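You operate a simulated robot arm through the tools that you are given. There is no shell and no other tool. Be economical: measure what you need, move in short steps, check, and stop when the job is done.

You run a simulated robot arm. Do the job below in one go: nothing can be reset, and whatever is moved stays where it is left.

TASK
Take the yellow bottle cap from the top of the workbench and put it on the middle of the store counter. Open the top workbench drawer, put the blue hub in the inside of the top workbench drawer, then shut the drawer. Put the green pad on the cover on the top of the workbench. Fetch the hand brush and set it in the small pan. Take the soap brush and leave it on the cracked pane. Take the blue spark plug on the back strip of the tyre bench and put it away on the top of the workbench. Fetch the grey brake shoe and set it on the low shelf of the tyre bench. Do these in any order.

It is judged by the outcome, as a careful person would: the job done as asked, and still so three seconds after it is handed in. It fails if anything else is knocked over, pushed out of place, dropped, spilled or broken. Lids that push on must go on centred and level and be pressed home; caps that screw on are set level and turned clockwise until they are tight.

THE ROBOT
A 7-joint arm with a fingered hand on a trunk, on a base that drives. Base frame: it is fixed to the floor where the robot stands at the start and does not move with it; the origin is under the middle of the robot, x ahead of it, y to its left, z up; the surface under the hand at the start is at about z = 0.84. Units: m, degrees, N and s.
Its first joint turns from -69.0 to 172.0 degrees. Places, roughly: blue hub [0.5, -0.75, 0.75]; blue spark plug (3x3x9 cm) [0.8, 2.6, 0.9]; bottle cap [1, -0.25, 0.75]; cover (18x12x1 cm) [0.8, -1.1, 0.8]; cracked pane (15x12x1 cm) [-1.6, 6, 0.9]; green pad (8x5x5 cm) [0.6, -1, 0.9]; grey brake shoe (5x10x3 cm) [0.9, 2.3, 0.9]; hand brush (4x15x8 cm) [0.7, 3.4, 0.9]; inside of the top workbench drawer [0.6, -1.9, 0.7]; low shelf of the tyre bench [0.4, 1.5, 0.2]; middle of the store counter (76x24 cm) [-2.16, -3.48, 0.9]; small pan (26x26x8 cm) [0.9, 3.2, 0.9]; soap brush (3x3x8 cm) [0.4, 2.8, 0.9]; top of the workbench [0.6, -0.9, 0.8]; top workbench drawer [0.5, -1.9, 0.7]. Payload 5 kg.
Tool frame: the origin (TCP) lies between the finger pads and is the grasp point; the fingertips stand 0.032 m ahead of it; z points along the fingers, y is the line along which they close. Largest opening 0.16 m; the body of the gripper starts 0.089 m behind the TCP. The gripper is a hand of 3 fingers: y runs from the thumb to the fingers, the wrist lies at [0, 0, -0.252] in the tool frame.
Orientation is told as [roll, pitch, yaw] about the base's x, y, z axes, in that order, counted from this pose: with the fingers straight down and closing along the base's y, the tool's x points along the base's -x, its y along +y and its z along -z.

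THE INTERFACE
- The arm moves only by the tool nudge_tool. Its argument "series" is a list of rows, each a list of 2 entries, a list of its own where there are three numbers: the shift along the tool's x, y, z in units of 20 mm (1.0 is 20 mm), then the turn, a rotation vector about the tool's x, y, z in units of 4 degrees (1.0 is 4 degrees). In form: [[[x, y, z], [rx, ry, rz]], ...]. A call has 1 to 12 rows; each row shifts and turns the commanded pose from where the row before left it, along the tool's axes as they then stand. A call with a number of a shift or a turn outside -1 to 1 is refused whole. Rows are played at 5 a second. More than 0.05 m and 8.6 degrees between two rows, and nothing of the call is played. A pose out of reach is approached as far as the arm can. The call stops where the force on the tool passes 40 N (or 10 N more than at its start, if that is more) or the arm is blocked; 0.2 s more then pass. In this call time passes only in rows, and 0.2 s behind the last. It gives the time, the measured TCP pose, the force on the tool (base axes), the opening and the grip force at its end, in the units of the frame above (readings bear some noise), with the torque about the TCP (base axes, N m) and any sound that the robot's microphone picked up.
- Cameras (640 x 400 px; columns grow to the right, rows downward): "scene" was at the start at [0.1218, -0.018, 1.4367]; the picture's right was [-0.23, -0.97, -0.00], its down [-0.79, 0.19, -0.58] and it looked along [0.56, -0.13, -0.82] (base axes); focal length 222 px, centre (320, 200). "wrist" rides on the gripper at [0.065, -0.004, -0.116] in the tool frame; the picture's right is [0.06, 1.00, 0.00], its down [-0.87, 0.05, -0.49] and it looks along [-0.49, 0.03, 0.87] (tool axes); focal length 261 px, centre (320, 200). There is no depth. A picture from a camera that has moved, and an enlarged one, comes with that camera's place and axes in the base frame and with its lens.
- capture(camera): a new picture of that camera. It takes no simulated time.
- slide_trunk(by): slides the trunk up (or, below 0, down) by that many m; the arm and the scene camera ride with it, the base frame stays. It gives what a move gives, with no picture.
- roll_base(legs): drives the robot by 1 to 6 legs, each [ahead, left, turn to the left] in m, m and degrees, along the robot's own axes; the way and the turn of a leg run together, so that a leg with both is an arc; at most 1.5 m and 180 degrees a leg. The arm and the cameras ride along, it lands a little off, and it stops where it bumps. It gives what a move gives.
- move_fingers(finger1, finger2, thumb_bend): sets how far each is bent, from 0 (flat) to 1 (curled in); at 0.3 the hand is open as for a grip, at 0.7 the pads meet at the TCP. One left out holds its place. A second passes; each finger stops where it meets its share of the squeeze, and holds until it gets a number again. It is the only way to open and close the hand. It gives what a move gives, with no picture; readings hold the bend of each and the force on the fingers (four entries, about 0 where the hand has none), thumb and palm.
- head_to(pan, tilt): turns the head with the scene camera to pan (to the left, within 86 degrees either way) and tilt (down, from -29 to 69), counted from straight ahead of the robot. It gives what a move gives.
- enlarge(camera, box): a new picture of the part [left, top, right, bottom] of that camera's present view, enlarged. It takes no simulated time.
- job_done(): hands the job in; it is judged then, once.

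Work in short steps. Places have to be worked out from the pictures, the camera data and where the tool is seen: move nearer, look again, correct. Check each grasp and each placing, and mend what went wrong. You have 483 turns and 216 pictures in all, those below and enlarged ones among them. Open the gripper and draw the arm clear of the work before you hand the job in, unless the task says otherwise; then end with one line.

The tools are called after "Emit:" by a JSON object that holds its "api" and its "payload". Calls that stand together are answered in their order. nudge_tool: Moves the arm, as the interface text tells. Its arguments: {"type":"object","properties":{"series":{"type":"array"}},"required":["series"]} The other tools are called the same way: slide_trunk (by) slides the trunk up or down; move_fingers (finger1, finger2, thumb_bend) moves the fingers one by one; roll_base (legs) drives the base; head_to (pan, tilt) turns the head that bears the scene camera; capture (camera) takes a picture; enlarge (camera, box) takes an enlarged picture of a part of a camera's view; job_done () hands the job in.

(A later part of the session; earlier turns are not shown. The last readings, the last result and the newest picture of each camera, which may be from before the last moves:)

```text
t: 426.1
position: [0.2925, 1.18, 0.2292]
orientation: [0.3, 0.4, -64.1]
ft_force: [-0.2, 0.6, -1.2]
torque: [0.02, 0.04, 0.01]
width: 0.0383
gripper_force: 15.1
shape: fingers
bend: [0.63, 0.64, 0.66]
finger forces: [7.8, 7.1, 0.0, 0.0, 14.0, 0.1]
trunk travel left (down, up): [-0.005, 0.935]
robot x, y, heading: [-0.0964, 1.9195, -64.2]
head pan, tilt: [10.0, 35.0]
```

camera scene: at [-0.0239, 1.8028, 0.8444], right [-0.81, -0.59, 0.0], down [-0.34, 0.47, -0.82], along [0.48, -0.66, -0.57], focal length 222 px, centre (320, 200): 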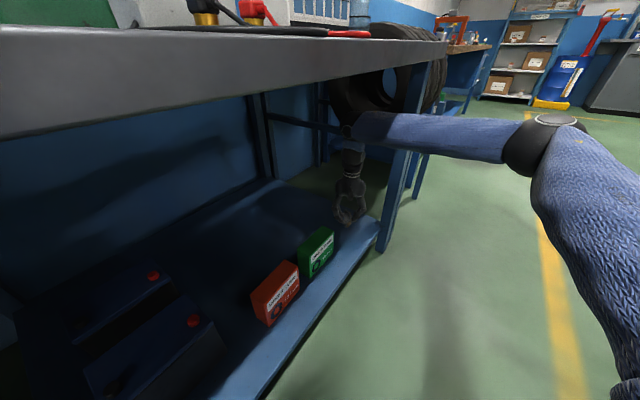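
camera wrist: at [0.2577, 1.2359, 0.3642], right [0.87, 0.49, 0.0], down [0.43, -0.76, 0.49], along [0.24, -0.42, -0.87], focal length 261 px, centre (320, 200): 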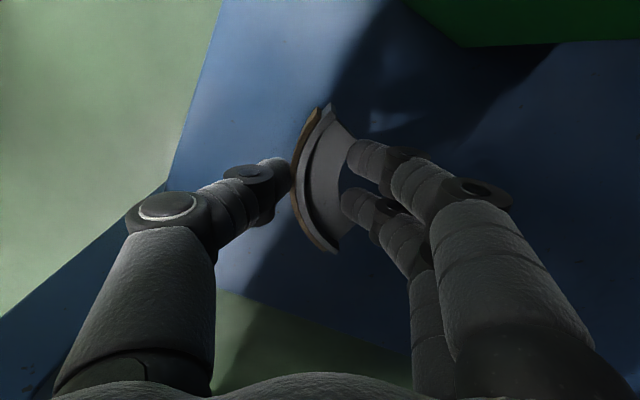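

Emit:
{"api": "nudge_tool", "payload": {"series": [[[0, 0, 0.12], [0, 0, 0]], [[0, 0, 0.12], [0, 0, 0]], [[0, 0, 0.12], [0, 0, 0]], [[0, 0, 0.12], [0, 0, 0]], [[0, 0, 0.12], [0, 0, 0]], [[0, 0, 0], [0, 0, 0]]]}}

Emit:
{"api": "capture", "payload": {"camera": "wrist"}}

```text
t: 427.5
position: [0.2907, 1.1808, 0.2173]
orientation: [0.2, 0.4, -64.0]
ft_force: [0.4, 0.6, -1.3]
torque: [0.01, 0.05, 0.0]
width: 0.0383
gripper_force: 14.4
shape: fingers
bend: [0.63, 0.64, 0.66]
finger forces: [7.8, 7.0, 0.1, 0.0, 14.1, 0.0]
trunk travel left (down, up): [-0.005, 0.935]
robot x, y, heading: [-0.0988, 1.9196, -64.1]
head pan, tilt: [10.0, 35.0]
```

```text
96 pictures are left
camera wrist: at [0.2579, 1.2362, 0.3328], right [0.87, 0.49, 0.0], down [0.43, -0.76, 0.49], along [0.24, -0.42, -0.87], focal length 261 px, centre (320, 200)
```

wrist: 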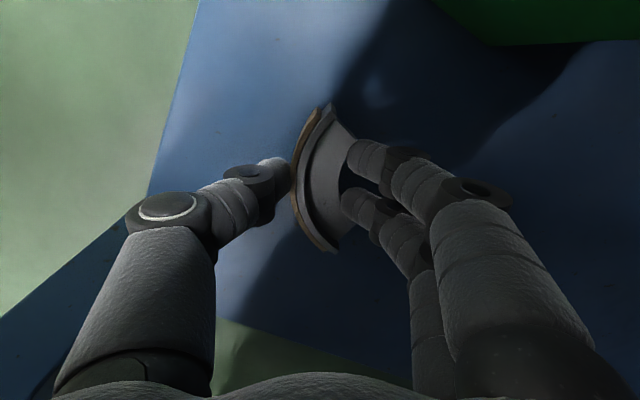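

Triangulation puts the shelf at z of about 0.15, so contact comes near TCP 0.19. I continue.

Emit:
{"api": "nudge_tool", "payload": {"series": [[[0, 0, 0.25], [0, 0, 0]], [[0, 0, 0.25], [0, 0, 0]], [[0, 0, 0.25], [0, 0, 0]], [[0, 0, 0], [0, 0, 0]]]}}

Emit:
{"api": "nudge_tool", "payload": {"series": [[[0, 0, 0.1], [0, 0, 0]], [[0, 0, 0.1], [0, 0, 0]], [[0, 0, 0.1], [0, 0, 0]], [[0, 0, 0], [0, 0, 0]]]}}

```text
t: 428.5
position: [0.2913, 1.1809, 0.2038]
orientation: [0.3, 0.2, -64.0]
ft_force: [-0.5, 3.4, 19.5]
torque: [0.04, 0.08, 0.01]
width: 0.0378
gripper_force: 18.6
shape: fingers
bend: [0.64, 0.64, 0.67]
finger forces: [9.8, 9.6, 0.1, 0.0, 18.1, 0.0]
trunk travel left (down, up): [-0.005, 0.935]
robot x, y, heading: [-0.0963, 1.919, -64.0]
head pan, tilt: [10.0, 35.0]
```

```text
t: 429.2
position: [0.2938, 1.1796, 0.2026]
orientation: [0.5, 0.1, -63.9]
ft_force: [-3.6, 5.5, 23.6]
torque: [0.1, 0.05, -0.02]
width: 0.0382
gripper_force: 19.0
shape: fingers
bend: [0.66, 0.66, 0.67]
finger forces: [9.3, 10.8, 0.1, 0.0, 17.9, 0.0]
trunk travel left (down, up): [-0.005, 0.935]
robot x, y, heading: [-0.1035, 1.9224, -64.1]
head pan, tilt: [10.0, 35.0]
stopped in row 3: the force on the tool passed its limit at 41 N (the readings are from after the stop); the commanded pose is now the measured one
```

Firm contact with the shelf. I ease up 2 mm, open, and rise a bit.

Emit:
{"api": "nudge_tool", "payload": {"series": [[[0, 0, -0.12], [0, 0, 0]], [[0, 0, 0], [0, 0, 0]]]}}

Emit:
{"api": "move_fingers", "payload": {"finger1": 0.53, "finger2": 0.53, "thumb_bend": 0.53}}

Emit:
{"api": "nudge_tool", "payload": {"series": [[[0, 0, -0.5], [0, 0, 0]], [[0, 0, -1], [0, 0, 0]], [[0, 0, -1], [0, 0, 0]], [[0, 0, -1], [0, 0, 0]], [[0, 0, -1], [0, 0, 0]]]}}

Emit:
{"api": "capture", "payload": {"camera": "wrist"}}

```text
t: 429.8
position: [0.2921, 1.1793, 0.2026]
orientation: [0.3, 0.3, -63.8]
ft_force: [2.3, -1.3, 14.3]
torque: [-0.01, -0.1, -0.02]
width: 0.0381
gripper_force: 18.0
shape: fingers
bend: [0.65, 0.66, 0.67]
finger forces: [10.4, 9.7, 0.0, 0.0, 15.5, 0.0]
trunk travel left (down, up): [-0.005, 0.935]
robot x, y, heading: [-0.0995, 1.9232, -64.1]
head pan, tilt: [10.0, 35.0]
```

```text
t: 430.8
position: [0.2926, 1.1801, 0.2046]
orientation: [0.3, 0.0, -63.9]
ft_force: [7.7, -3.5, 35.7]
torque: [-0.28, -0.04, 0.13]
width: 0.0627
gripper_force: 18.2
shape: fingers
bend: [0.54, 0.54, 0.57]
finger forces: [6.4, 6.6, 0.0, 0.0, 23.1, 0.0]
trunk travel left (down, up): [-0.005, 0.935]
robot x, y, heading: [-0.1023, 1.9231, -64.0]
head pan, tilt: [10.0, 35.0]
```

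```text
t: 432.0
position: [0.2924, 1.1794, 0.2918]
orientation: [0.3, 0.3, -63.9]
ft_force: [0.1, -0.4, -0.5]
torque: [0.02, -0.02, -0.03]
width: 0.0743
gripper_force: 0.0
shape: fingers
bend: [0.53, 0.53, 0.53]
finger forces: [0.0, 0.0, 0.1, 0.0, 0.0, 0.1]
trunk travel left (down, up): [-0.005, 0.935]
robot x, y, heading: [-0.0983, 1.9221, -64.1]
head pan, tilt: [10.0, 35.0]
```

```text
95 pictures are left
camera wrist: at [0.258, 1.2354, 0.4081], right [0.87, 0.49, 0.01], down [0.43, -0.76, 0.49], along [0.24, -0.42, -0.87], focal length 261 px, centre (320, 200)
```

wrist: 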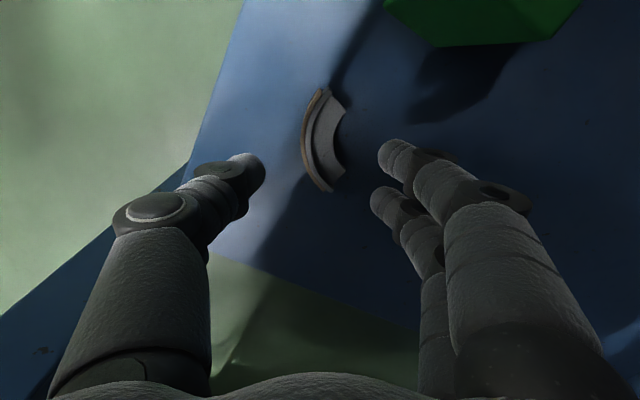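

The shoe lies flat on the low shelf. I back straight out, turn back and raise.

Emit:
{"api": "roll_base", "payload": {"legs": [[-0.394, -0.809, 0]]}}

Emit:
{"api": "slide_trunk", "payload": {"by": 0.4}}

Emit:
{"api": "slide_trunk", "payload": {"by": 0.4}}

Emit:
{"api": "nudge_tool", "payload": {"series": [[[1, 0, -1], [0, 0, 0]], [[1, 0, -1], [0, 0, 0]], [[1, 0, -1], [0, 0, 0]], [[1, 0, -1], [0, 0, 0]], [[1, 0, -1], [0, 0, 0]], [[1, 0, -1], [0, 0, 0]]]}}

Emit:
{"api": "head_to", "payload": {"pan": 0, "tilt": 40}}

Emit:
{"api": "roll_base", "payload": {"legs": [[0, 0, 64], [0, 1.4, 0], [0.45, 0, 0]]}}

Emit:
{"api": "capture", "payload": {"camera": "scene"}}

```text
t: 436.7
position: [-0.6065, 1.1776, 0.2918]
orientation: [0.2, 0.2, -64.1]
ft_force: [0.9, -0.5, 0.0]
torque: [0.03, -0.01, -0.02]
width: 0.0745
gripper_force: 0.0
shape: fingers
bend: [0.53, 0.53, 0.53]
finger forces: [0.0, 0.0, 0.0, 0.0, 0.0, 0.1]
trunk travel left (down, up): [-0.005, 0.935]
robot x, y, heading: [-0.9973, 1.919, -64.4]
head pan, tilt: [10.0, 35.0]
```

```text
t: 440.5
position: [-0.6071, 1.1778, 0.6932]
orientation: [0.3, 0.3, -64.1]
ft_force: [-0.2, 0.7, -0.6]
torque: [0.01, 0.02, 0.0]
width: 0.0743
gripper_force: 0.0
shape: fingers
bend: [0.53, 0.53, 0.53]
finger forces: [0.1, 0.0, 0.0, 0.0, 0.0, 0.0]
trunk travel left (down, up): [-0.405, 0.535]
robot x, y, heading: [-0.9974, 1.9233, -64.3]
head pan, tilt: [10.0, 35.0]
```

```text
t: 444.4
position: [-0.6078, 1.1773, 1.0914]
orientation: [0.2, 0.3, -64.1]
ft_force: [0.9, 0.8, 0.2]
torque: [0.0, 0.0, 0.01]
width: 0.0743
gripper_force: 0.0
shape: fingers
bend: [0.53, 0.53, 0.53]
finger forces: [0.1, 0.0, 0.0, 0.1, 0.0, 0.1]
trunk travel left (down, up): [-0.805, 0.135]
robot x, y, heading: [-0.9979, 1.9205, -64.5]
head pan, tilt: [10.0, 35.0]
```

```text
t: 445.8
position: [-0.6606, 1.2872, 1.2141]
orientation: [0.3, 0.1, -64.0]
ft_force: [-0.3, 1.0, 0.6]
torque: [-0.06, 0.01, -0.01]
width: 0.0744
gripper_force: 0.1
shape: fingers
bend: [0.53, 0.53, 0.53]
finger forces: [0.1, 0.0, 0.0, 0.0, 0.0, 0.1]
trunk travel left (down, up): [-0.805, 0.135]
robot x, y, heading: [-0.9955, 1.9207, -63.9]
head pan, tilt: [10.0, 35.0]
```

```text
t: 446.5
position: [-0.6588, 1.2845, 1.2124]
orientation: [0.4, 0.3, -64.2]
ft_force: [-0.5, 0.6, -0.5]
torque: [-0.02, -0.02, -0.01]
width: 0.0745
gripper_force: 0.0
shape: fingers
bend: [0.53, 0.53, 0.53]
finger forces: [0.1, 0.0, 0.0, 0.1, 0.0, 0.1]
trunk travel left (down, up): [-0.805, 0.135]
robot x, y, heading: [-0.9943, 1.9216, -64.3]
head pan, tilt: [0.0, 40.0]
```

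```text
t: 458.6
position: [0.1763, 3.3639, 1.2135]
orientation: [0.2, 0.3, 0.8]
ft_force: [-0.4, 0.0, -0.4]
torque: [0.01, 0.01, -0.01]
width: 0.0745
gripper_force: 0.1
shape: fingers
bend: [0.53, 0.53, 0.53]
finger forces: [0.1, 0.1, 0.1, 0.1, 0.0, 0.0]
trunk travel left (down, up): [-0.805, 0.135]
robot x, y, heading: [-0.5423, 3.3288, 0.6]
head pan, tilt: [0.0, 40.0]
```

```text
94 pictures are left
camera scene: at [-0.4041, 3.3297, 1.6368], right [0.01, -1.0, 0.0], down [-0.64, -0.01, -0.77], along [0.77, 0.01, -0.64], focal length 222 px, centre (320, 200)
```

scene: 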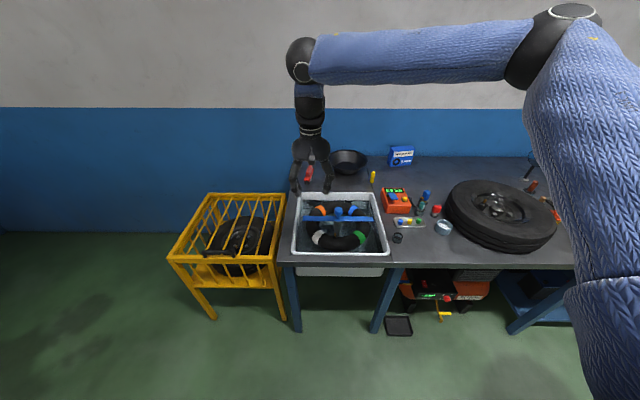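

I drive ahead to the bench edge, then look from closer.

Emit:
{"api": "roll_base", "payload": {"legs": [[0.4, -0.03, -0.6]]}}

Emit:
{"api": "nudge_tool", "payload": {"series": [[[0, -1, 0], [0, 0, 0]], [[0, -1, 0], [0, 0, 0]], [[0, -1, 0], [0, 0, 0]], [[0, -1, 0], [0, 0, 0]], [[0, -1, 0], [0, 0, 0]], [[0, -1, 0], [0, 0, 0]]]}}

Emit:
{"api": "capture", "payload": {"camera": "scene"}}

Emit:
{"api": "capture", "payload": {"camera": "wrist"}}

```text
t: 461.1
position: [0.5776, 3.325, 1.2123]
orientation: [0.3, 0.2, -0.1]
ft_force: [0.5, -0.1, -0.3]
torque: [-0.03, 0.02, 0.0]
width: 0.0745
gripper_force: 0.1
shape: fingers
bend: [0.53, 0.53, 0.53]
finger forces: [0.0, 0.0, 0.0, 0.0, 0.2, 0.1]
trunk travel left (down, up): [-0.805, 0.135]
robot x, y, heading: [-0.1434, 3.3019, 0.0]
head pan, tilt: [0.0, 40.0]
```

```text
t: 462.5
position: [0.5746, 3.2033, 1.2124]
orientation: [0.4, 0.2, -0.1]
ft_force: [0.4, -0.3, 0.1]
torque: [0.0, 0.03, -0.04]
width: 0.0746
gripper_force: 0.0
shape: fingers
bend: [0.53, 0.53, 0.53]
finger forces: [0.1, 0.1, 0.0, 0.0, 0.0, 0.1]
trunk travel left (down, up): [-0.805, 0.135]
robot x, y, heading: [-0.1419, 3.3005, -0.5]
head pan, tilt: [0.0, 40.0]
```

```text
93 pictures are left
camera scene: at [-0.0052, 3.2977, 1.6369], right [0.0, -1.0, 0.0], down [-0.64, 0.0, -0.77], along [0.77, 0.0, -0.64], focal length 222 px, centre (320, 200)
```

scene: 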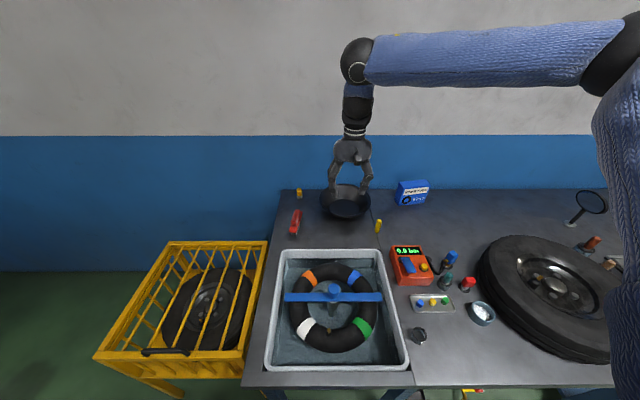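

```text
92 pictures are left
camera wrist: at [0.5097, 3.1991, 1.3281], right [-0.06, 1.0, 0.01], down [0.87, 0.05, 0.49], along [0.49, 0.04, -0.87], focal length 261 px, centre (320, 200)
```

wrist: 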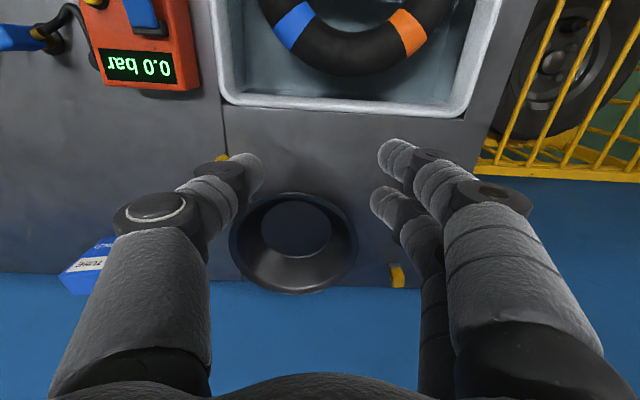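

The brush is at about (0.72, 3.41), long along x, and the pan centre at about (0.87, 3.17). I move the hand toward the brush.

Emit:
{"api": "move_fingers", "payload": {"finger1": 0.48, "finger2": 0.48, "thumb_bend": 0.48}}

Emit:
{"api": "nudge_tool", "payload": {"series": [[[-0.6, 1, 0], [0, 0, 0]], [[-0.6, 1, 0], [0, 0, 0]], [[-0.6, 1, 0], [0, 0, 0]], [[-0.6, 1, 0], [0, 0, 0]], [[-0.6, 1, 0], [0, 0, 0]], [[-0.6, 1, 0], [0, 0, 0]], [[-0.6, 1, 0], [0, 0, 0]], [[-0.6, 1, 0], [0, 0, 0]], [[-0.6, 1, 0], [0, 0, 0]], [[-0.6, 1, 0], [0, 0, 0]]]}}

Emit:
{"api": "capture", "payload": {"camera": "wrist"}}

```text
t: 463.5
position: [0.5754, 3.2054, 1.2123]
orientation: [0.3, 0.2, -0.1]
ft_force: [0.1, -0.1, 0.0]
torque: [0.01, 0.01, -0.04]
width: 0.0947
gripper_force: 0.1
shape: fingers
bend: [0.48, 0.48, 0.48]
finger forces: [0.0, 0.0, 0.0, 0.1, 0.0, 0.1]
trunk travel left (down, up): [-0.805, 0.135]
robot x, y, heading: [-0.1394, 3.3013, -0.2]
head pan, tilt: [0.0, 40.0]
```

```text
t: 465.7
position: [0.6978, 3.4053, 1.2115]
orientation: [0.2, 0.2, -0.2]
ft_force: [-0.4, -0.3, 0.6]
torque: [0.0, 0.0, -0.02]
width: 0.0949
gripper_force: 0.1
shape: fingers
bend: [0.48, 0.48, 0.48]
finger forces: [0.0, 0.0, 0.1, 0.0, 0.0, 0.0]
trunk travel left (down, up): [-0.805, 0.135]
robot x, y, heading: [-0.143, 3.3019, -0.6]
head pan, tilt: [0.0, 40.0]
```

```text
91 pictures are left
camera wrist: at [0.6312, 3.4015, 1.3285], right [-0.06, 1.0, 0.0], down [0.87, 0.05, 0.49], along [0.49, 0.03, -0.87], focal length 261 px, centre (320, 200)
```

wrist: 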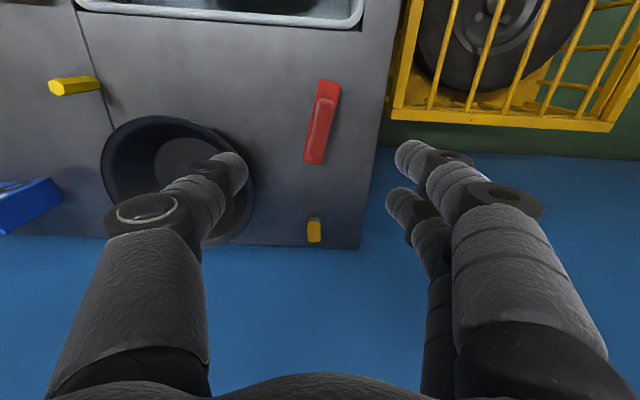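

The brush centre is at (0.728, 3.41) with its axis turned -6°. I align and lower with the trunk.

Emit:
{"api": "nudge_tool", "payload": {"series": [[[-0.8, 0.1, 0], [0, 0, 0.8]], [[-0.7, 0.1, 0], [0, 0, 0.8]], [[0, 0, 0], [0, 0, 0]]]}}

Emit:
{"api": "slide_trunk", "payload": {"by": -0.18}}

Emit:
{"api": "capture", "payload": {"camera": "wrist"}}

```text
t: 466.5
position: [0.7268, 3.4057, 1.213]
orientation: [0.3, 0.3, -6.4]
ft_force: [-0.3, 0.1, 0.2]
torque: [0.02, -0.01, 0.02]
width: 0.0951
gripper_force: 0.0
shape: fingers
bend: [0.48, 0.48, 0.48]
finger forces: [0.1, 0.1, 0.0, 0.1, 0.0, 0.1]
trunk travel left (down, up): [-0.805, 0.135]
robot x, y, heading: [-0.1424, 3.306, -0.2]
head pan, tilt: [0.0, 40.0]
```

```text
t: 468.5
position: [0.727, 3.4081, 1.0342]
orientation: [0.3, 0.3, -6.5]
ft_force: [-1.0, 0.4, -0.3]
torque: [-0.02, -0.02, 0.01]
width: 0.0949
gripper_force: 0.0
shape: fingers
bend: [0.48, 0.48, 0.48]
finger forces: [0.0, 0.0, 0.0, 0.0, 0.0, 0.0]
trunk travel left (down, up): [-0.625, 0.315]
robot x, y, heading: [-0.1443, 3.298, -0.1]
head pan, tilt: [0.0, 40.0]
```

```text
90 pictures are left
camera wrist: at [0.6608, 3.4106, 1.1488], right [0.05, 1.0, 0.0], down [0.87, -0.05, 0.49], along [0.49, -0.02, -0.87], focal length 261 px, centre (320, 200)
```

wrist: 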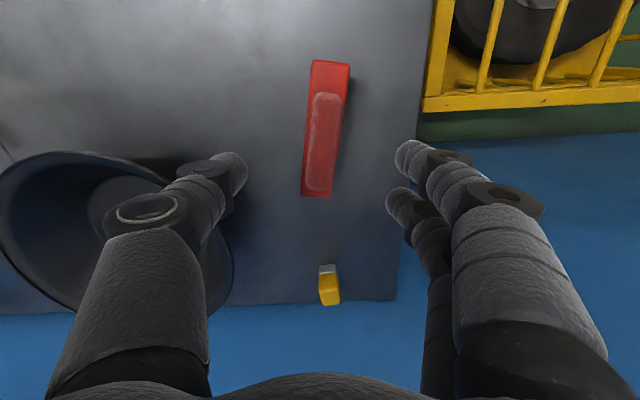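

Emit:
{"api": "nudge_tool", "payload": {"series": [[[0, 0.15, 1], [0, 0, 0.5]], [[0, 0, 1], [0, 0, 0]], [[0, 0, 1], [0, 0, 0]], [[0, 0, 1], [0, 0, 0]], [[0, 0, 1], [0, 0, 0]], [[0, 0, 0.8], [0, 0, 0]], [[0, 0, 0], [0, 0, 0]]]}}

Emit:
{"api": "capture", "payload": {"camera": "wrist"}}

Emit:
{"api": "enlarge", "payload": {"camera": "scene", "box": [230, 130, 400, 260]}}

```text
t: 470.1
position: [0.7274, 3.4112, 0.9182]
orientation: [0.3, 0.3, -8.5]
ft_force: [-0.1, -0.2, 0.1]
torque: [-0.05, 0.01, -0.01]
width: 0.0951
gripper_force: 0.1
shape: fingers
bend: [0.48, 0.48, 0.48]
finger forces: [0.0, 0.0, 0.0, 0.0, 0.0, 0.0]
trunk travel left (down, up): [-0.625, 0.315]
robot x, y, heading: [-0.1384, 3.2977, -0.3]
head pan, tilt: [0.0, 40.0]
```

```text
89 pictures are left
camera wrist: at [0.6607, 3.4161, 1.0332], right [0.09, 1.0, 0.0], down [0.87, -0.08, 0.49], along [0.49, -0.04, -0.87], focal length 261 px, centre (320, 200)
```

wrist: 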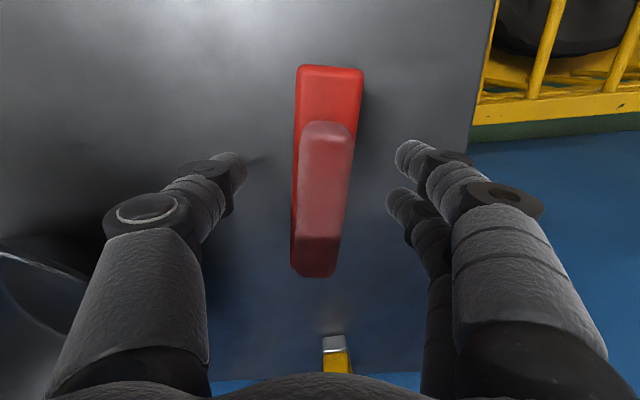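

```text
3.08 times, centred on (315, 195) of scene
camera zoom: at [-0.0049, 3.2992, 1.4569], right [0.0, -1.0, 0.0], down [-0.64, 0.0, -0.77], along [0.77, 0.0, -0.64], focal length 684 px, centre (335, 215)
```

zoom: 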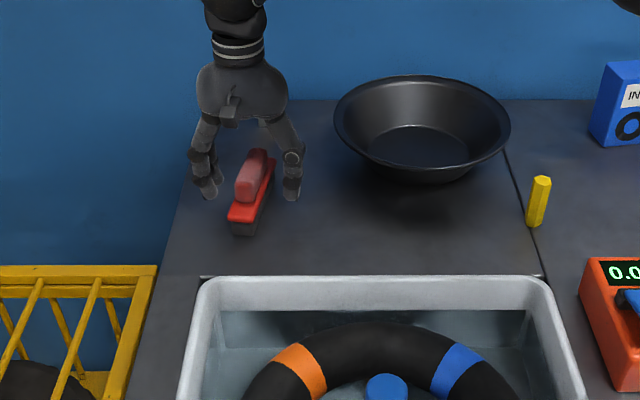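

The brush is centred between the fingers. I close.

Emit:
{"api": "move_fingers", "payload": {"finger1": 0.7, "finger2": 0.7, "thumb_bend": 0.7}}

Emit:
{"api": "capture", "payload": {"camera": "wrist"}}

```text
t: 471.1
position: [0.7268, 3.4101, 0.9176]
orientation: [0.2, 0.3, -8.5]
ft_force: [0.3, 0.0, -0.3]
torque: [-0.02, 0.01, 0.0]
width: 0.0387
gripper_force: 12.4
shape: fingers
bend: [0.64, 0.64, 0.65]
finger forces: [6.8, 6.5, 0.1, 0.0, 11.5, 0.0]
trunk travel left (down, up): [-0.625, 0.315]
robot x, y, heading: [-0.144, 3.2996, -0.0]
head pan, tilt: [0.0, 40.0]
```

```text
87 pictures are left
camera wrist: at [0.6608, 3.4161, 1.033], right [0.09, 1.0, 0.0], down [0.87, -0.08, 0.49], along [0.49, -0.04, -0.87], focal length 261 px, centre (320, 200)
```

wrist: 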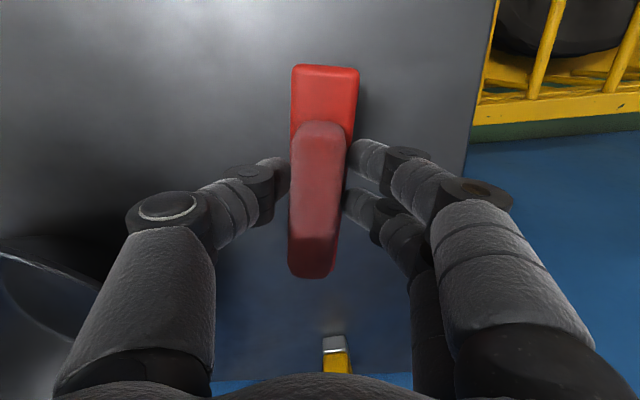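

The brush is gripped. I lift it and move the base right and slightly ahead, so the pan is straight in front.

Emit:
{"api": "nudge_tool", "payload": {"series": [[[0, 0, -1], [0, 0, 0]], [[0, 0, -1], [0, 0, 0]], [[0, 0, -1], [0, 0, 0]], [[0, 0, -1], [0, 0, 0]], [[0, 0, -1], [0, 0, 0]], [[0, 0, -1], [0, 0, 0]], [[0, 0, -1], [0, 0, 0]], [[0, 0, -1], [0, 0, 0]], [[0, 0, -1], [0, 0, 0]], [[0, 0, -1], [0, 0, 0]], [[0, 0, -1], [0, 0, 0]]]}}

Emit:
{"api": "roll_base", "payload": {"legs": [[0, -0.17, 0], [0.03, 0, 0]]}}

Emit:
{"api": "capture", "payload": {"camera": "scene"}}

Emit:
{"api": "capture", "payload": {"camera": "wrist"}}

```text
t: 473.5
position: [0.7276, 3.4106, 1.1364]
orientation: [0.2, 0.3, -8.4]
ft_force: [-0.6, 0.1, -1.6]
torque: [0.01, 0.02, 0.02]
width: 0.0362
gripper_force: 11.3
shape: fingers
bend: [0.64, 0.64, 0.66]
finger forces: [5.8, 5.3, 0.0, 0.0, 12.7, 0.1]
trunk travel left (down, up): [-0.625, 0.315]
robot x, y, heading: [-0.1379, 3.3019, -0.4]
head pan, tilt: [0.0, 40.0]
```

```text
t: 475.4
position: [0.7585, 3.2382, 1.1338]
orientation: [0.2, 0.5, -8.4]
ft_force: [1.0, 0.1, -1.9]
torque: [0.05, 0.07, -0.01]
width: 0.0363
gripper_force: 11.9
shape: fingers
bend: [0.64, 0.64, 0.66]
finger forces: [5.8, 5.1, 0.1, 0.0, 12.7, 0.1]
trunk travel left (down, up): [-0.625, 0.315]
robot x, y, heading: [-0.1134, 3.1281, -0.2]
head pan, tilt: [0.0, 40.0]
```

```text
86 pictures are left
camera scene: at [0.0268, 3.1281, 1.4567], right [0.0, -1.0, 0.0], down [-0.64, 0.0, -0.76], along [0.76, 0.0, -0.64], focal length 222 px, centre (320, 200)
```

scene: 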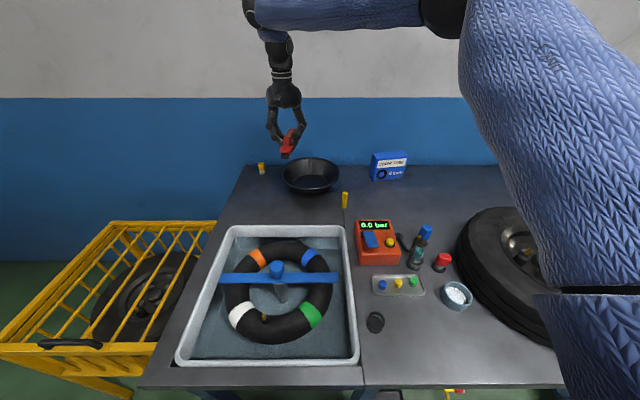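

```text
85 pictures are left
camera wrist: at [0.6927, 3.2447, 1.2503], right [0.08, 1.0, 0.0], down [0.87, -0.08, 0.49], along [0.48, -0.04, -0.87], focal length 261 px, centre (320, 200)
```

wrist: 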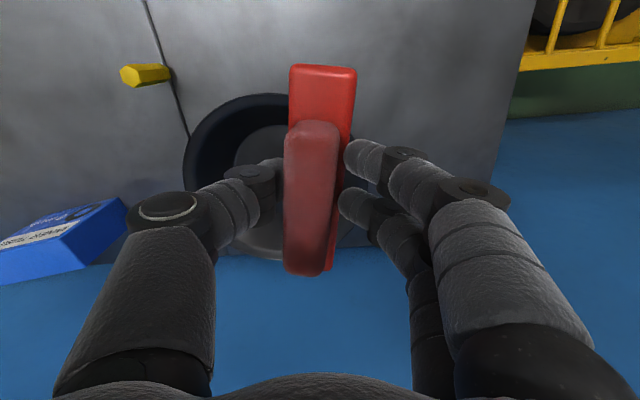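

The pan centre is at about (0.845, 3.167). I move the brush over it.

Emit:
{"api": "nudge_tool", "payload": {"series": [[[-0.97, -0.58, 0], [0, 0, 0]], [[-0.97, -0.58, 0], [0, 0, 0]], [[-0.97, -0.58, 0], [0, 0, 0]], [[-0.97, -0.58, 0], [0, 0, 0]], [[-0.94, -0.55, 0], [0, 0, 0]], [[0, 0, 0], [0, 0, 0]]]}}

Emit:
{"api": "capture", "payload": {"camera": "wrist"}}

Emit:
{"api": "enlarge", "payload": {"camera": "scene", "box": [240, 100, 400, 220]}}

```text
t: 476.8
position: [0.8437, 3.1679, 1.1351]
orientation: [0.2, 0.3, -8.4]
ft_force: [0.8, 0.2, -2.3]
torque: [-0.02, -0.01, 0.0]
width: 0.0361
gripper_force: 11.6
shape: fingers
bend: [0.64, 0.64, 0.66]
finger forces: [5.9, 5.1, 0.1, 0.1, 12.6, 0.0]
trunk travel left (down, up): [-0.625, 0.315]
robot x, y, heading: [-0.1117, 3.1334, -0.1]
head pan, tilt: [0.0, 40.0]
```

```text
84 pictures are left
camera wrist: at [0.7777, 3.1742, 1.2507], right [0.08, 1.0, 0.0], down [0.87, -0.08, 0.49], along [0.49, -0.04, -0.87], focal length 261 px, centre (320, 200)
```

wrist: 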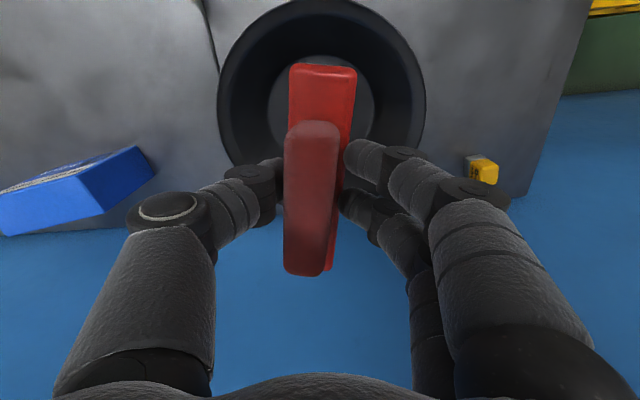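

```text
3.33 times, centred on (320, 160) of scene
camera zoom: at [0.0245, 3.1286, 1.4569], right [0.0, -1.0, 0.0], down [-0.64, 0.0, -0.77], along [0.77, 0.0, -0.64], focal length 741 px, centre (320, 333)
```

zoom: 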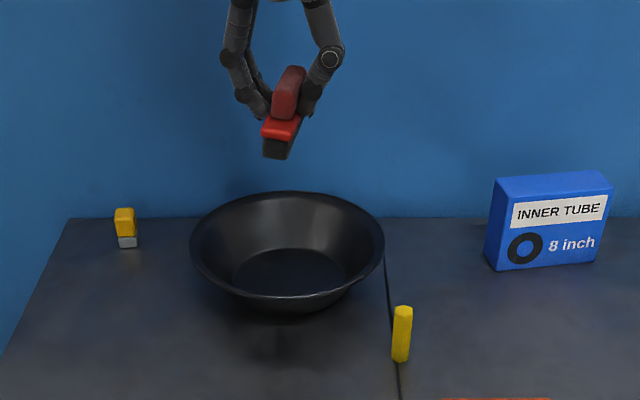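

I shift 1 cm deeper and lower into the pan.

Emit:
{"api": "nudge_tool", "payload": {"series": [[[-0.5, 0.2, 0.5], [0, 0, 0]], [[0, 0, 1], [0, 0, 0]], [[0, 0, 1], [0, 0, 0]], [[0, 0, 1], [0, 0, 0]], [[0, 0, 1], [0, 0, 0]], [[0, 0, 1], [0, 0, 0]], [[0, 0, 1], [0, 0, 0]], [[0, 0, 1], [0, 0, 0]], [[0, 0, 0], [0, 0, 0]]]}}

Emit:
{"api": "capture", "payload": {"camera": "wrist"}}

Emit:
{"api": "enlarge", "payload": {"camera": "scene", "box": [240, 100, 400, 220]}}

```text
t: 478.8
position: [0.8536, 3.1723, 0.9846]
orientation: [0.1, 0.4, -8.5]
ft_force: [0.0, 0.0, -0.9]
torque: [-0.03, -0.01, -0.04]
width: 0.0359
gripper_force: 12.1
shape: fingers
bend: [0.64, 0.64, 0.66]
finger forces: [5.7, 5.1, 0.0, 0.0, 12.7, 0.1]
trunk travel left (down, up): [-0.625, 0.315]
robot x, y, heading: [-0.1119, 3.1277, -0.1]
head pan, tilt: [0.0, 40.0]
```

```text
82 pictures are left
camera wrist: at [0.7872, 3.1772, 1.1009], right [0.08, 1.0, 0.0], down [0.87, -0.08, 0.49], along [0.49, -0.04, -0.87], focal length 261 px, centre (320, 200)
```

wrist: 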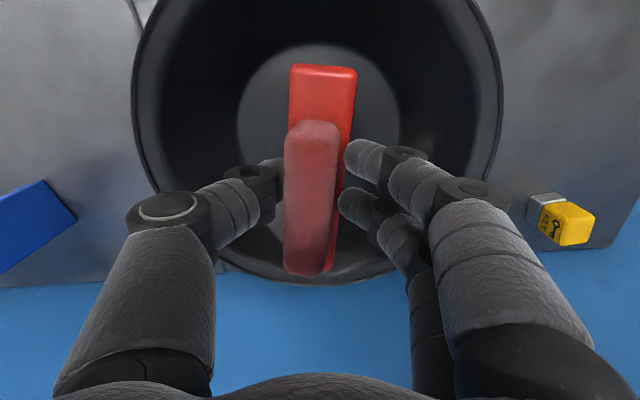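

```text
3.33 times, centred on (320, 160) of scene
camera zoom: at [0.024, 3.1287, 1.4569], right [0.0, -1.0, 0.0], down [-0.64, 0.0, -0.77], along [0.77, 0.0, -0.64], focal length 741 px, centre (320, 333)
```

zoom: 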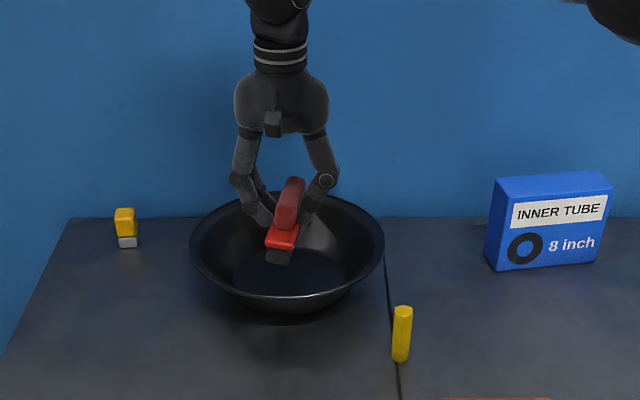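

The brush is well within the pan. I continue down carefully.

Emit:
{"api": "nudge_tool", "payload": {"series": [[[0, 0, 0.5], [0, 0, 0]], [[0, 0, 0.5], [0, 0, 0]], [[0, 0, 0.3], [0, 0, 0]], [[0, 0, 0.2], [0, 0, 0]], [[0, 0, 0.2], [0, 0, 0]], [[0, 0, 0], [0, 0, 0]]]}}

Emit:
{"api": "nudge_tool", "payload": {"series": [[[0, 0, 0.15], [0, 0, 0]], [[0, 0, 0.15], [0, 0, 0]], [[0, 0, 0], [0, 0, 0]]]}}

```text
t: 480.2
position: [0.8539, 3.1717, 0.9495]
orientation: [0.2, 0.2, -8.4]
ft_force: [0.3, -1.0, -1.7]
torque: [0.01, 0.04, -0.01]
width: 0.0361
gripper_force: 11.6
shape: fingers
bend: [0.64, 0.64, 0.66]
finger forces: [5.7, 5.1, 0.0, 0.0, 12.7, 0.0]
trunk travel left (down, up): [-0.625, 0.315]
robot x, y, heading: [-0.1147, 3.1288, -0.1]
head pan, tilt: [0.0, 40.0]
```

```text
t: 481.0
position: [0.8537, 3.1735, 0.946]
orientation: [0.2, 0.3, -8.3]
ft_force: [-1.0, 0.8, -1.6]
torque: [0.0, 0.02, 0.01]
width: 0.0363
gripper_force: 11.4
shape: fingers
bend: [0.64, 0.64, 0.66]
finger forces: [5.7, 5.2, 0.0, 0.1, 12.7, 0.0]
trunk travel left (down, up): [-0.625, 0.315]
robot x, y, heading: [-0.1136, 3.1325, -0.4]
head pan, tilt: [0.0, 40.0]
```

Emit:
{"api": "nudge_tool", "payload": {"series": [[[0, 0, 0.15], [0, 0, 0]], [[0, 0, 0.15], [0, 0, 0]], [[0, 0, 0.15], [0, 0, 0]], [[0, 0, 0], [0, 0, 0]]]}}

```text
t: 482.0
position: [0.8518, 3.1727, 0.935]
orientation: [0.2, 0.4, -8.4]
ft_force: [1.1, -0.3, -2.7]
torque: [0.04, 0.03, 0.02]
width: 0.0363
gripper_force: 11.4
shape: fingers
bend: [0.64, 0.64, 0.66]
finger forces: [5.7, 5.2, 0.0, 0.1, 12.7, 0.0]
trunk travel left (down, up): [-0.625, 0.315]
robot x, y, heading: [-0.1129, 3.1306, -0.2]
head pan, tilt: [0.0, 40.0]
```

Emit:
{"api": "nudge_tool", "payload": {"series": [[[0, 0, 0.1], [0, 0, 0]], [[0, 0, 0.1], [0, 0, 0]], [[0, 0, 0.1], [0, 0, 0]], [[0, 0, 0.1], [0, 0, 0]], [[0, 0, 0], [0, 0, 0]]]}}

```text
t: 483.2
position: [0.8527, 3.1711, 0.9278]
orientation: [0.2, 0.3, -8.3]
ft_force: [-0.1, -0.4, -1.7]
torque: [-0.01, -0.01, 0.0]
width: 0.0359
gripper_force: 11.5
shape: fingers
bend: [0.64, 0.64, 0.66]
finger forces: [5.7, 5.1, 0.0, 0.0, 12.6, 0.0]
trunk travel left (down, up): [-0.625, 0.315]
robot x, y, heading: [-0.1128, 3.1278, -0.2]
head pan, tilt: [0.0, 40.0]
```

Emit:
{"api": "nudge_tool", "payload": {"series": [[[0, 0, 0.1], [0, 0, 0]], [[0, 0, 0.1], [0, 0, 0]], [[0, 0, 0.1], [0, 0, 0]], [[0, 0, 0.1], [0, 0, 0]], [[0, 0, 0], [0, 0, 0]]]}}

Emit:
{"api": "capture", "payload": {"camera": "wrist"}}

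```text
t: 484.4
position: [0.8529, 3.1728, 0.9225]
orientation: [0.3, 0.2, -8.4]
ft_force: [3.3, 0.7, 15.8]
torque: [-0.14, -0.06, -0.01]
width: 0.0358
gripper_force: 19.0
shape: fingers
bend: [0.64, 0.64, 0.67]
finger forces: [8.6, 8.6, 0.0, 0.1, 20.3, 0.0]
trunk travel left (down, up): [-0.625, 0.315]
robot x, y, heading: [-0.1127, 3.129, -0.1]
head pan, tilt: [0.0, 40.0]
```

```text
80 pictures are left
camera wrist: at [0.7867, 3.1777, 1.0379], right [0.09, 1.0, 0.01], down [0.87, -0.08, 0.49], along [0.49, -0.04, -0.87], focal length 261 px, centre (320, 200)
```

wrist: 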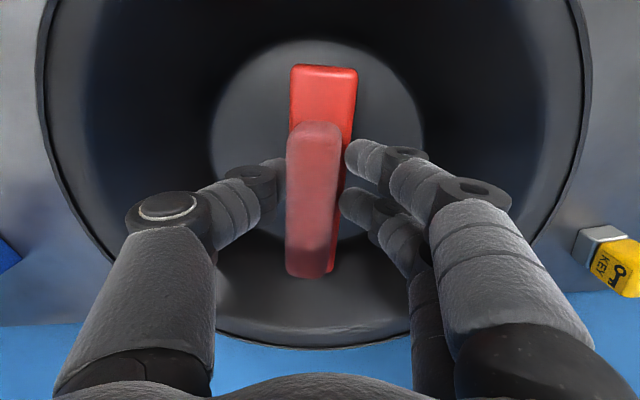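

Contact at 0.9225 with the brush sitting on the pan floor. I release and rise.

Emit:
{"api": "nudge_tool", "payload": {"series": [[[0, 0, -0.06], [0, 0, 0]], [[0, 0, 0], [0, 0, 0]]]}}

Emit:
{"api": "move_fingers", "payload": {"finger1": 0.55, "finger2": 0.55, "thumb_bend": 0.55}}

Emit:
{"api": "nudge_tool", "payload": {"series": [[[0, 0, -0.5], [0, 0, 0]], [[0, 0, -1], [0, 0, 0]], [[0, 0, -1], [0, 0, 0]], [[0, 0, -1], [0, 0, 0]], [[0, 0, -1], [0, 0, 0]], [[0, 0, -1], [0, 0, 0]], [[0, 0, -1], [0, 0, 0]], [[0, 0, -1], [0, 0, 0]], [[0, 0, -1], [0, 0, 0]], [[0, 0, -1], [0, 0, 0]], [[1, 0, -1], [0, 0, -1]], [[1, 0, -1], [0, 0, -1]]]}}

Emit:
{"api": "enlarge", "payload": {"camera": "scene", "box": [240, 120, 400, 220]}}

```text
t: 485.0
position: [0.8534, 3.1718, 0.9208]
orientation: [0.3, 0.2, -8.3]
ft_force: [2.1, 2.0, 14.6]
torque: [-0.12, -0.07, 0.03]
width: 0.0357
gripper_force: 18.5
shape: fingers
bend: [0.64, 0.64, 0.67]
finger forces: [8.6, 8.7, 0.0, 0.0, 19.3, 0.0]
trunk travel left (down, up): [-0.625, 0.315]
robot x, y, heading: [-0.1109, 3.1302, -0.3]
head pan, tilt: [0.0, 40.0]
```

```text
t: 486.0
position: [0.8531, 3.1719, 0.9193]
orientation: [0.2, 0.3, -8.4]
ft_force: [-0.1, -0.7, 0.3]
torque: [-0.03, 0.01, 0.03]
width: 0.0663
gripper_force: 0.0
shape: fingers
bend: [0.55, 0.55, 0.55]
finger forces: [0.1, 0.0, 0.1, 0.1, 0.0, 0.0]
trunk travel left (down, up): [-0.625, 0.315]
robot x, y, heading: [-0.1137, 3.128, -0.2]
head pan, tilt: [0.0, 40.0]
```

```text
t: 488.6
position: [0.8141, 3.1751, 1.1527]
orientation: [0.1, 0.1, -0.3]
ft_force: [-1.2, -0.1, 0.4]
torque: [0.01, -0.02, -0.02]
width: 0.0667
gripper_force: 0.1
shape: fingers
bend: [0.55, 0.55, 0.55]
finger forces: [0.0, 0.0, 0.1, 0.1, 0.1, 0.0]
trunk travel left (down, up): [-0.625, 0.315]
robot x, y, heading: [-0.1131, 3.1296, -0.2]
head pan, tilt: [0.0, 40.0]
```

```text
4.00 times, centred on (320, 170) of scene
camera zoom: at [0.0235, 3.1287, 1.4569], right [0.0, -1.0, 0.0], down [-0.64, 0.0, -0.77], along [0.77, 0.0, -0.64], focal length 889 px, centre (320, 320)
```

zoom: 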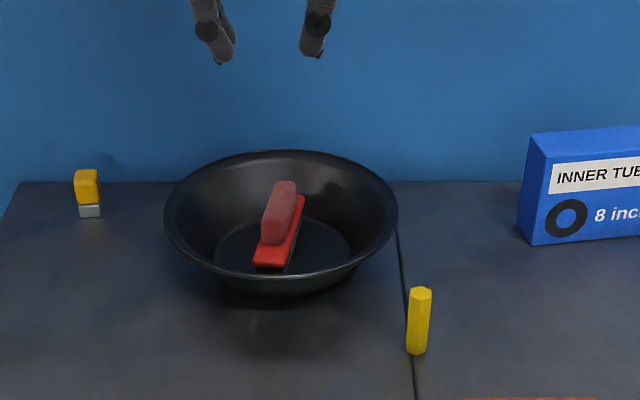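

The brush is in the pan. Now I look for the soap brush among the small items by the gauge.

Emit:
{"api": "head_to", "payload": {"pan": -25, "tilt": 50}}

Emit:
{"api": "enlarge", "payload": {"camera": "scene", "box": [220, 100, 420, 240]}}

```text
t: 489.5
position: [0.8145, 3.1753, 1.1515]
orientation: [0.3, 0.3, -0.5]
ft_force: [0.6, -0.8, -0.4]
torque: [0.01, 0.03, 0.01]
width: 0.0663
gripper_force: 0.0
shape: fingers
bend: [0.55, 0.55, 0.55]
finger forces: [0.1, 0.0, 0.1, 0.0, 0.1, 0.0]
trunk travel left (down, up): [-0.625, 0.315]
robot x, y, heading: [-0.1161, 3.1283, -0.2]
head pan, tilt: [-25.0, 50.0]
```

```text
2.86 times, centred on (320, 170) of scene
camera zoom: at [0.0089, 3.0961, 1.4428], right [-0.42, -0.91, 0.0], down [-0.69, 0.33, -0.64], along [0.58, -0.27, -0.77], focal length 635 px, centre (320, 286)
```

zoom: 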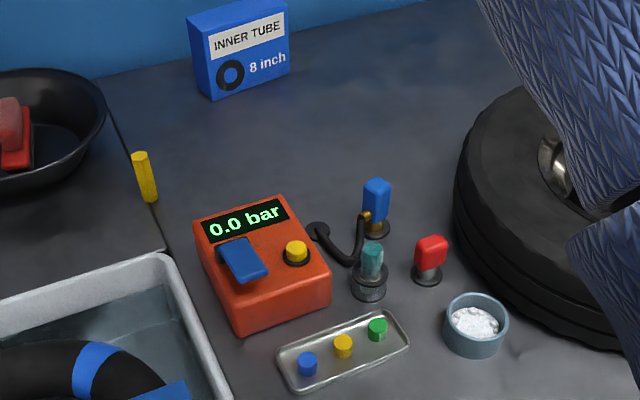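

I back off a little, strafe right and bring the wrist camera over those items.

Emit:
{"api": "roll_base", "payload": {"legs": [[-0.12, 0, 0], [0, -0.3, 0]]}}

Emit:
{"api": "nudge_tool", "payload": {"series": [[[1, -0.3, 0], [0, 0, 0]], [[1, -0.3, 0], [0, 0, 0]], [[1, -0.3, 0], [0, 0, 0]], [[1, -0.3, 0], [0, 0, 0]], [[1, -0.3, 0], [0, 0, 0]], [[1, -0.3, 0], [0, 0, 0]], [[1, -0.3, 0], [0, 0, 0]], [[1, -0.3, 0], [0, 0, 0]], [[1, -0.3, 0], [0, 0, 0]], [[1, -0.3, 0], [0, 0, 0]], [[1, -0.3, 0], [0, 0, 0]], [[1, -0.3, 0], [0, 0, 0]]]}}

Emit:
{"api": "capture", "payload": {"camera": "wrist"}}

```text
t: 492.4
position: [0.6923, 2.8728, 1.1521]
orientation: [0.2, 0.3, -0.5]
ft_force: [-0.5, -0.4, -1.2]
torque: [0.06, -0.02, 0.01]
width: 0.0663
gripper_force: 0.0
shape: fingers
bend: [0.55, 0.55, 0.55]
finger forces: [0.1, 0.1, 0.0, 0.0, 0.0, 0.0]
trunk travel left (down, up): [-0.625, 0.315]
robot x, y, heading: [-0.2324, 2.8288, -0.4]
head pan, tilt: [-25.0, 50.0]
```

```text
t: 495.0
position: [0.4513, 2.804, 1.1522]
orientation: [0.2, 0.2, -0.6]
ft_force: [-0.5, 0.0, 0.2]
torque: [-0.02, -0.01, -0.01]
width: 0.0666
gripper_force: 0.1
shape: fingers
bend: [0.55, 0.55, 0.55]
finger forces: [0.0, 0.1, 0.1, 0.0, 0.1, 0.0]
trunk travel left (down, up): [-0.625, 0.315]
robot x, y, heading: [-0.236, 2.8317, -0.3]
head pan, tilt: [-25.0, 50.0]
```

```text
77 pictures are left
camera wrist: at [0.3855, 2.8009, 1.2688], right [-0.05, 1.0, 0.01], down [0.87, 0.04, 0.49], along [0.49, 0.03, -0.87], focal length 261 px, centre (320, 200)
```

wrist: 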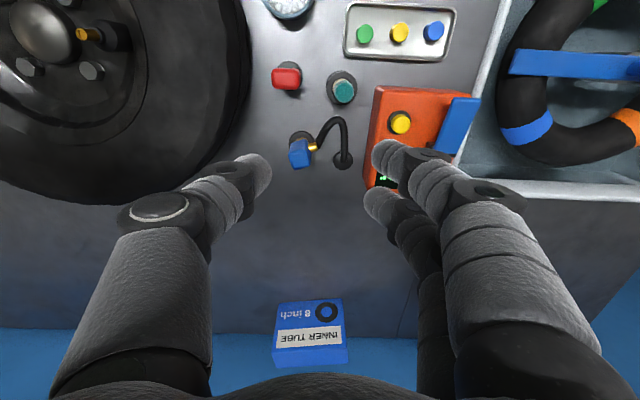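

Emit:
{"api": "enlarge", "payload": {"camera": "wrist", "box": [240, 0, 400, 180]}}

Emit:
{"api": "head_to", "payload": {"pan": 0, "tilt": 45}}

Emit:
{"api": "enlarge", "payload": {"camera": "scene", "box": [240, 120, 440, 260]}}

```text
2.22 times, centred on (320, 90) of wrist
camera zoom: at [0.3855, 2.8009, 1.2688], right [-0.05, 1.0, 0.01], down [0.87, 0.04, 0.49], along [0.49, 0.03, -0.87], focal length 579 px, centre (320, 444)
```

zoom: 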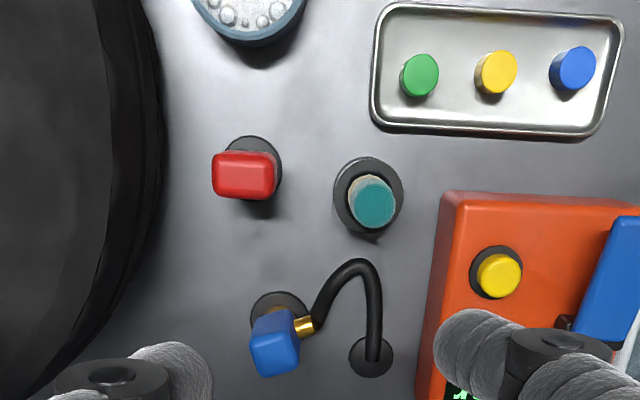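

```text
t: 495.9
position: [0.4526, 2.8041, 1.1506]
orientation: [0.3, 0.3, -0.6]
ft_force: [0.5, -0.1, 0.0]
torque: [-0.03, -0.01, 0.02]
width: 0.0663
gripper_force: 0.1
shape: fingers
bend: [0.55, 0.55, 0.55]
finger forces: [0.1, 0.1, 0.0, 0.0, 0.0, 0.0]
trunk travel left (down, up): [-0.625, 0.315]
robot x, y, heading: [-0.2372, 2.8344, -0.1]
head pan, tilt: [0.0, 45.0]
```

```text
2.86 times, centred on (340, 190) of scene
camera zoom: at [-0.1012, 2.8294, 1.4496], right [-0.01, -1.0, 0.0], down [-0.71, 0.01, -0.71], along [0.71, -0.01, -0.71], focal length 635 px, centre (263, 229)
```

zoom: 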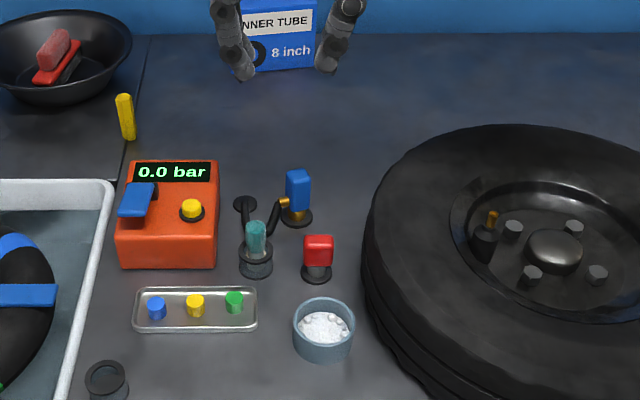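

I zoom tighter to tell the teal tool from the red one.

Emit:
{"api": "enlarge", "payload": {"camera": "scene", "box": [305, 165, 365, 220]}}

Emit:
{"api": "enlarge", "payload": {"camera": "wrist", "box": [290, 60, 370, 110]}}

```text
7.27 times, centred on (335, 192) of scene
camera zoom: at [-0.1012, 2.8294, 1.4496], right [-0.01, -1.0, 0.0], down [-0.71, 0.01, -0.71], along [0.71, -0.01, -0.71], focal length 1616 px, centre (211, 254)
```

zoom: 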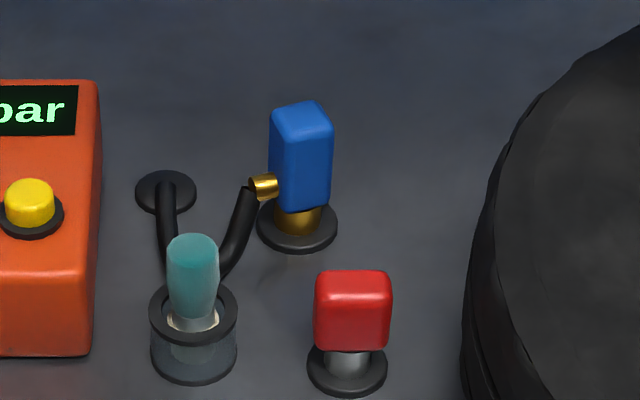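

```text
8.00 times, centred on (330, 85) of wrist
camera zoom: at [0.3863, 2.8012, 1.2684], right [-0.05, 1.0, 0.01], down [0.87, 0.04, 0.49], along [0.49, 0.03, -0.87], focal length 2085 px, centre (240, 1120)
```

zoom: 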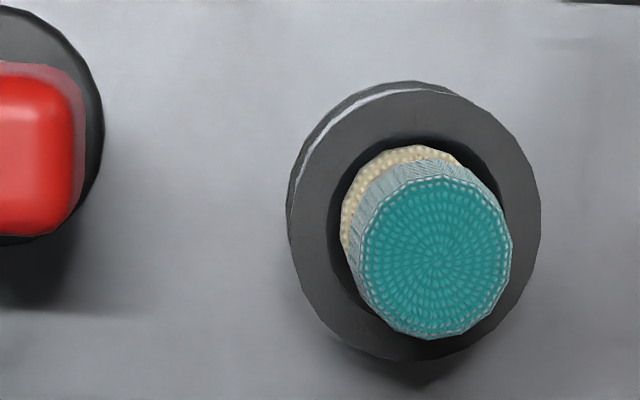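

The teal tool is the brush: it has beige bristles and stands in a glass cup at about (0.421, 2.832). I rotate to yaw about +75° so the fingers avoid the red tool and the gauge.

Emit:
{"api": "nudge_tool", "payload": {"series": [[[0.4, 0.35, 0], [0, 0, -1]], [[0.4, 0.35, 0], [0, 0, -1]], [[0.4, 0.35, 0], [0, 0, -1]], [[0.4, 0.3, 0], [0, 0, -1]], [[0, 0, 0], [0, 0, -1]], [[0, 0, 0], [0, 0, -1]], [[0, 0, 0], [0, 0, -1]], [[0, 0, 0], [0, 0, -1]], [[0, 0, 0], [0, 0, -1]], [[0, 0, 0], [0, 0, -1]], [[0, 0, 0], [0, 0, -1]], [[0, 0, 0], [0, 0, -1]]]}}

Emit:
{"api": "nudge_tool", "payload": {"series": [[[0, 0, 0], [0, 0, -1]], [[0, 0, 0], [0, 0, -1]], [[0, 0, 0], [0, 0, -1]], [[0, 0, 0], [0, 0, -1]], [[0, 0, 0], [0, 0, -1]], [[0, 0, 0], [0, 0, -1]], [[0, 0, 0], [0, 0, -1]]]}}

Emit:
{"api": "capture", "payload": {"camera": "wrist"}}

```text
t: 498.4
position: [0.4189, 2.8283, 1.1525]
orientation: [0.5, 0.0, 47.4]
ft_force: [-0.7, 0.5, -0.3]
torque: [-0.03, 0.03, 0.02]
width: 0.0664
gripper_force: 0.1
shape: fingers
bend: [0.55, 0.55, 0.55]
finger forces: [0.0, 0.0, 0.1, 0.0, 0.1, 0.0]
trunk travel left (down, up): [-0.625, 0.315]
robot x, y, heading: [-0.2347, 2.832, -0.5]
head pan, tilt: [0.0, 45.0]
```

```text
t: 500.1
position: [0.4185, 2.8284, 1.1517]
orientation: [0.3, -0.2, 75.4]
ft_force: [0.1, -0.3, -1.0]
torque: [-0.02, 0.01, -0.01]
width: 0.0664
gripper_force: 0.0
shape: fingers
bend: [0.55, 0.55, 0.55]
finger forces: [0.1, 0.0, 0.1, 0.1, 0.0, 0.0]
trunk travel left (down, up): [-0.625, 0.315]
robot x, y, heading: [-0.2368, 2.8337, -0.5]
head pan, tilt: [0.0, 45.0]
```

```text
72 pictures are left
camera wrist: at [0.4049, 2.7638, 1.268], right [-0.98, 0.19, 0.01], down [0.17, 0.85, 0.5], along [0.09, 0.49, -0.87], focal length 261 px, centre (320, 200)
```

wrist: 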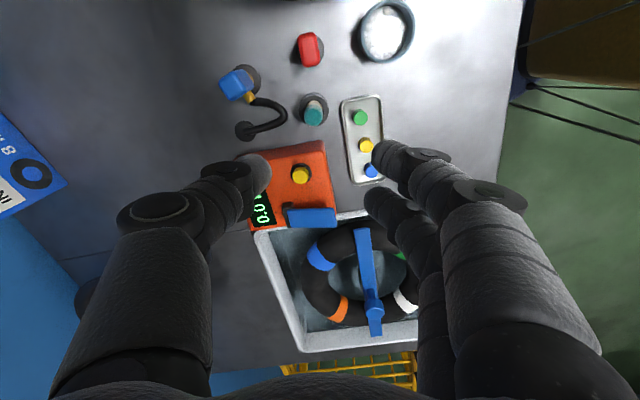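

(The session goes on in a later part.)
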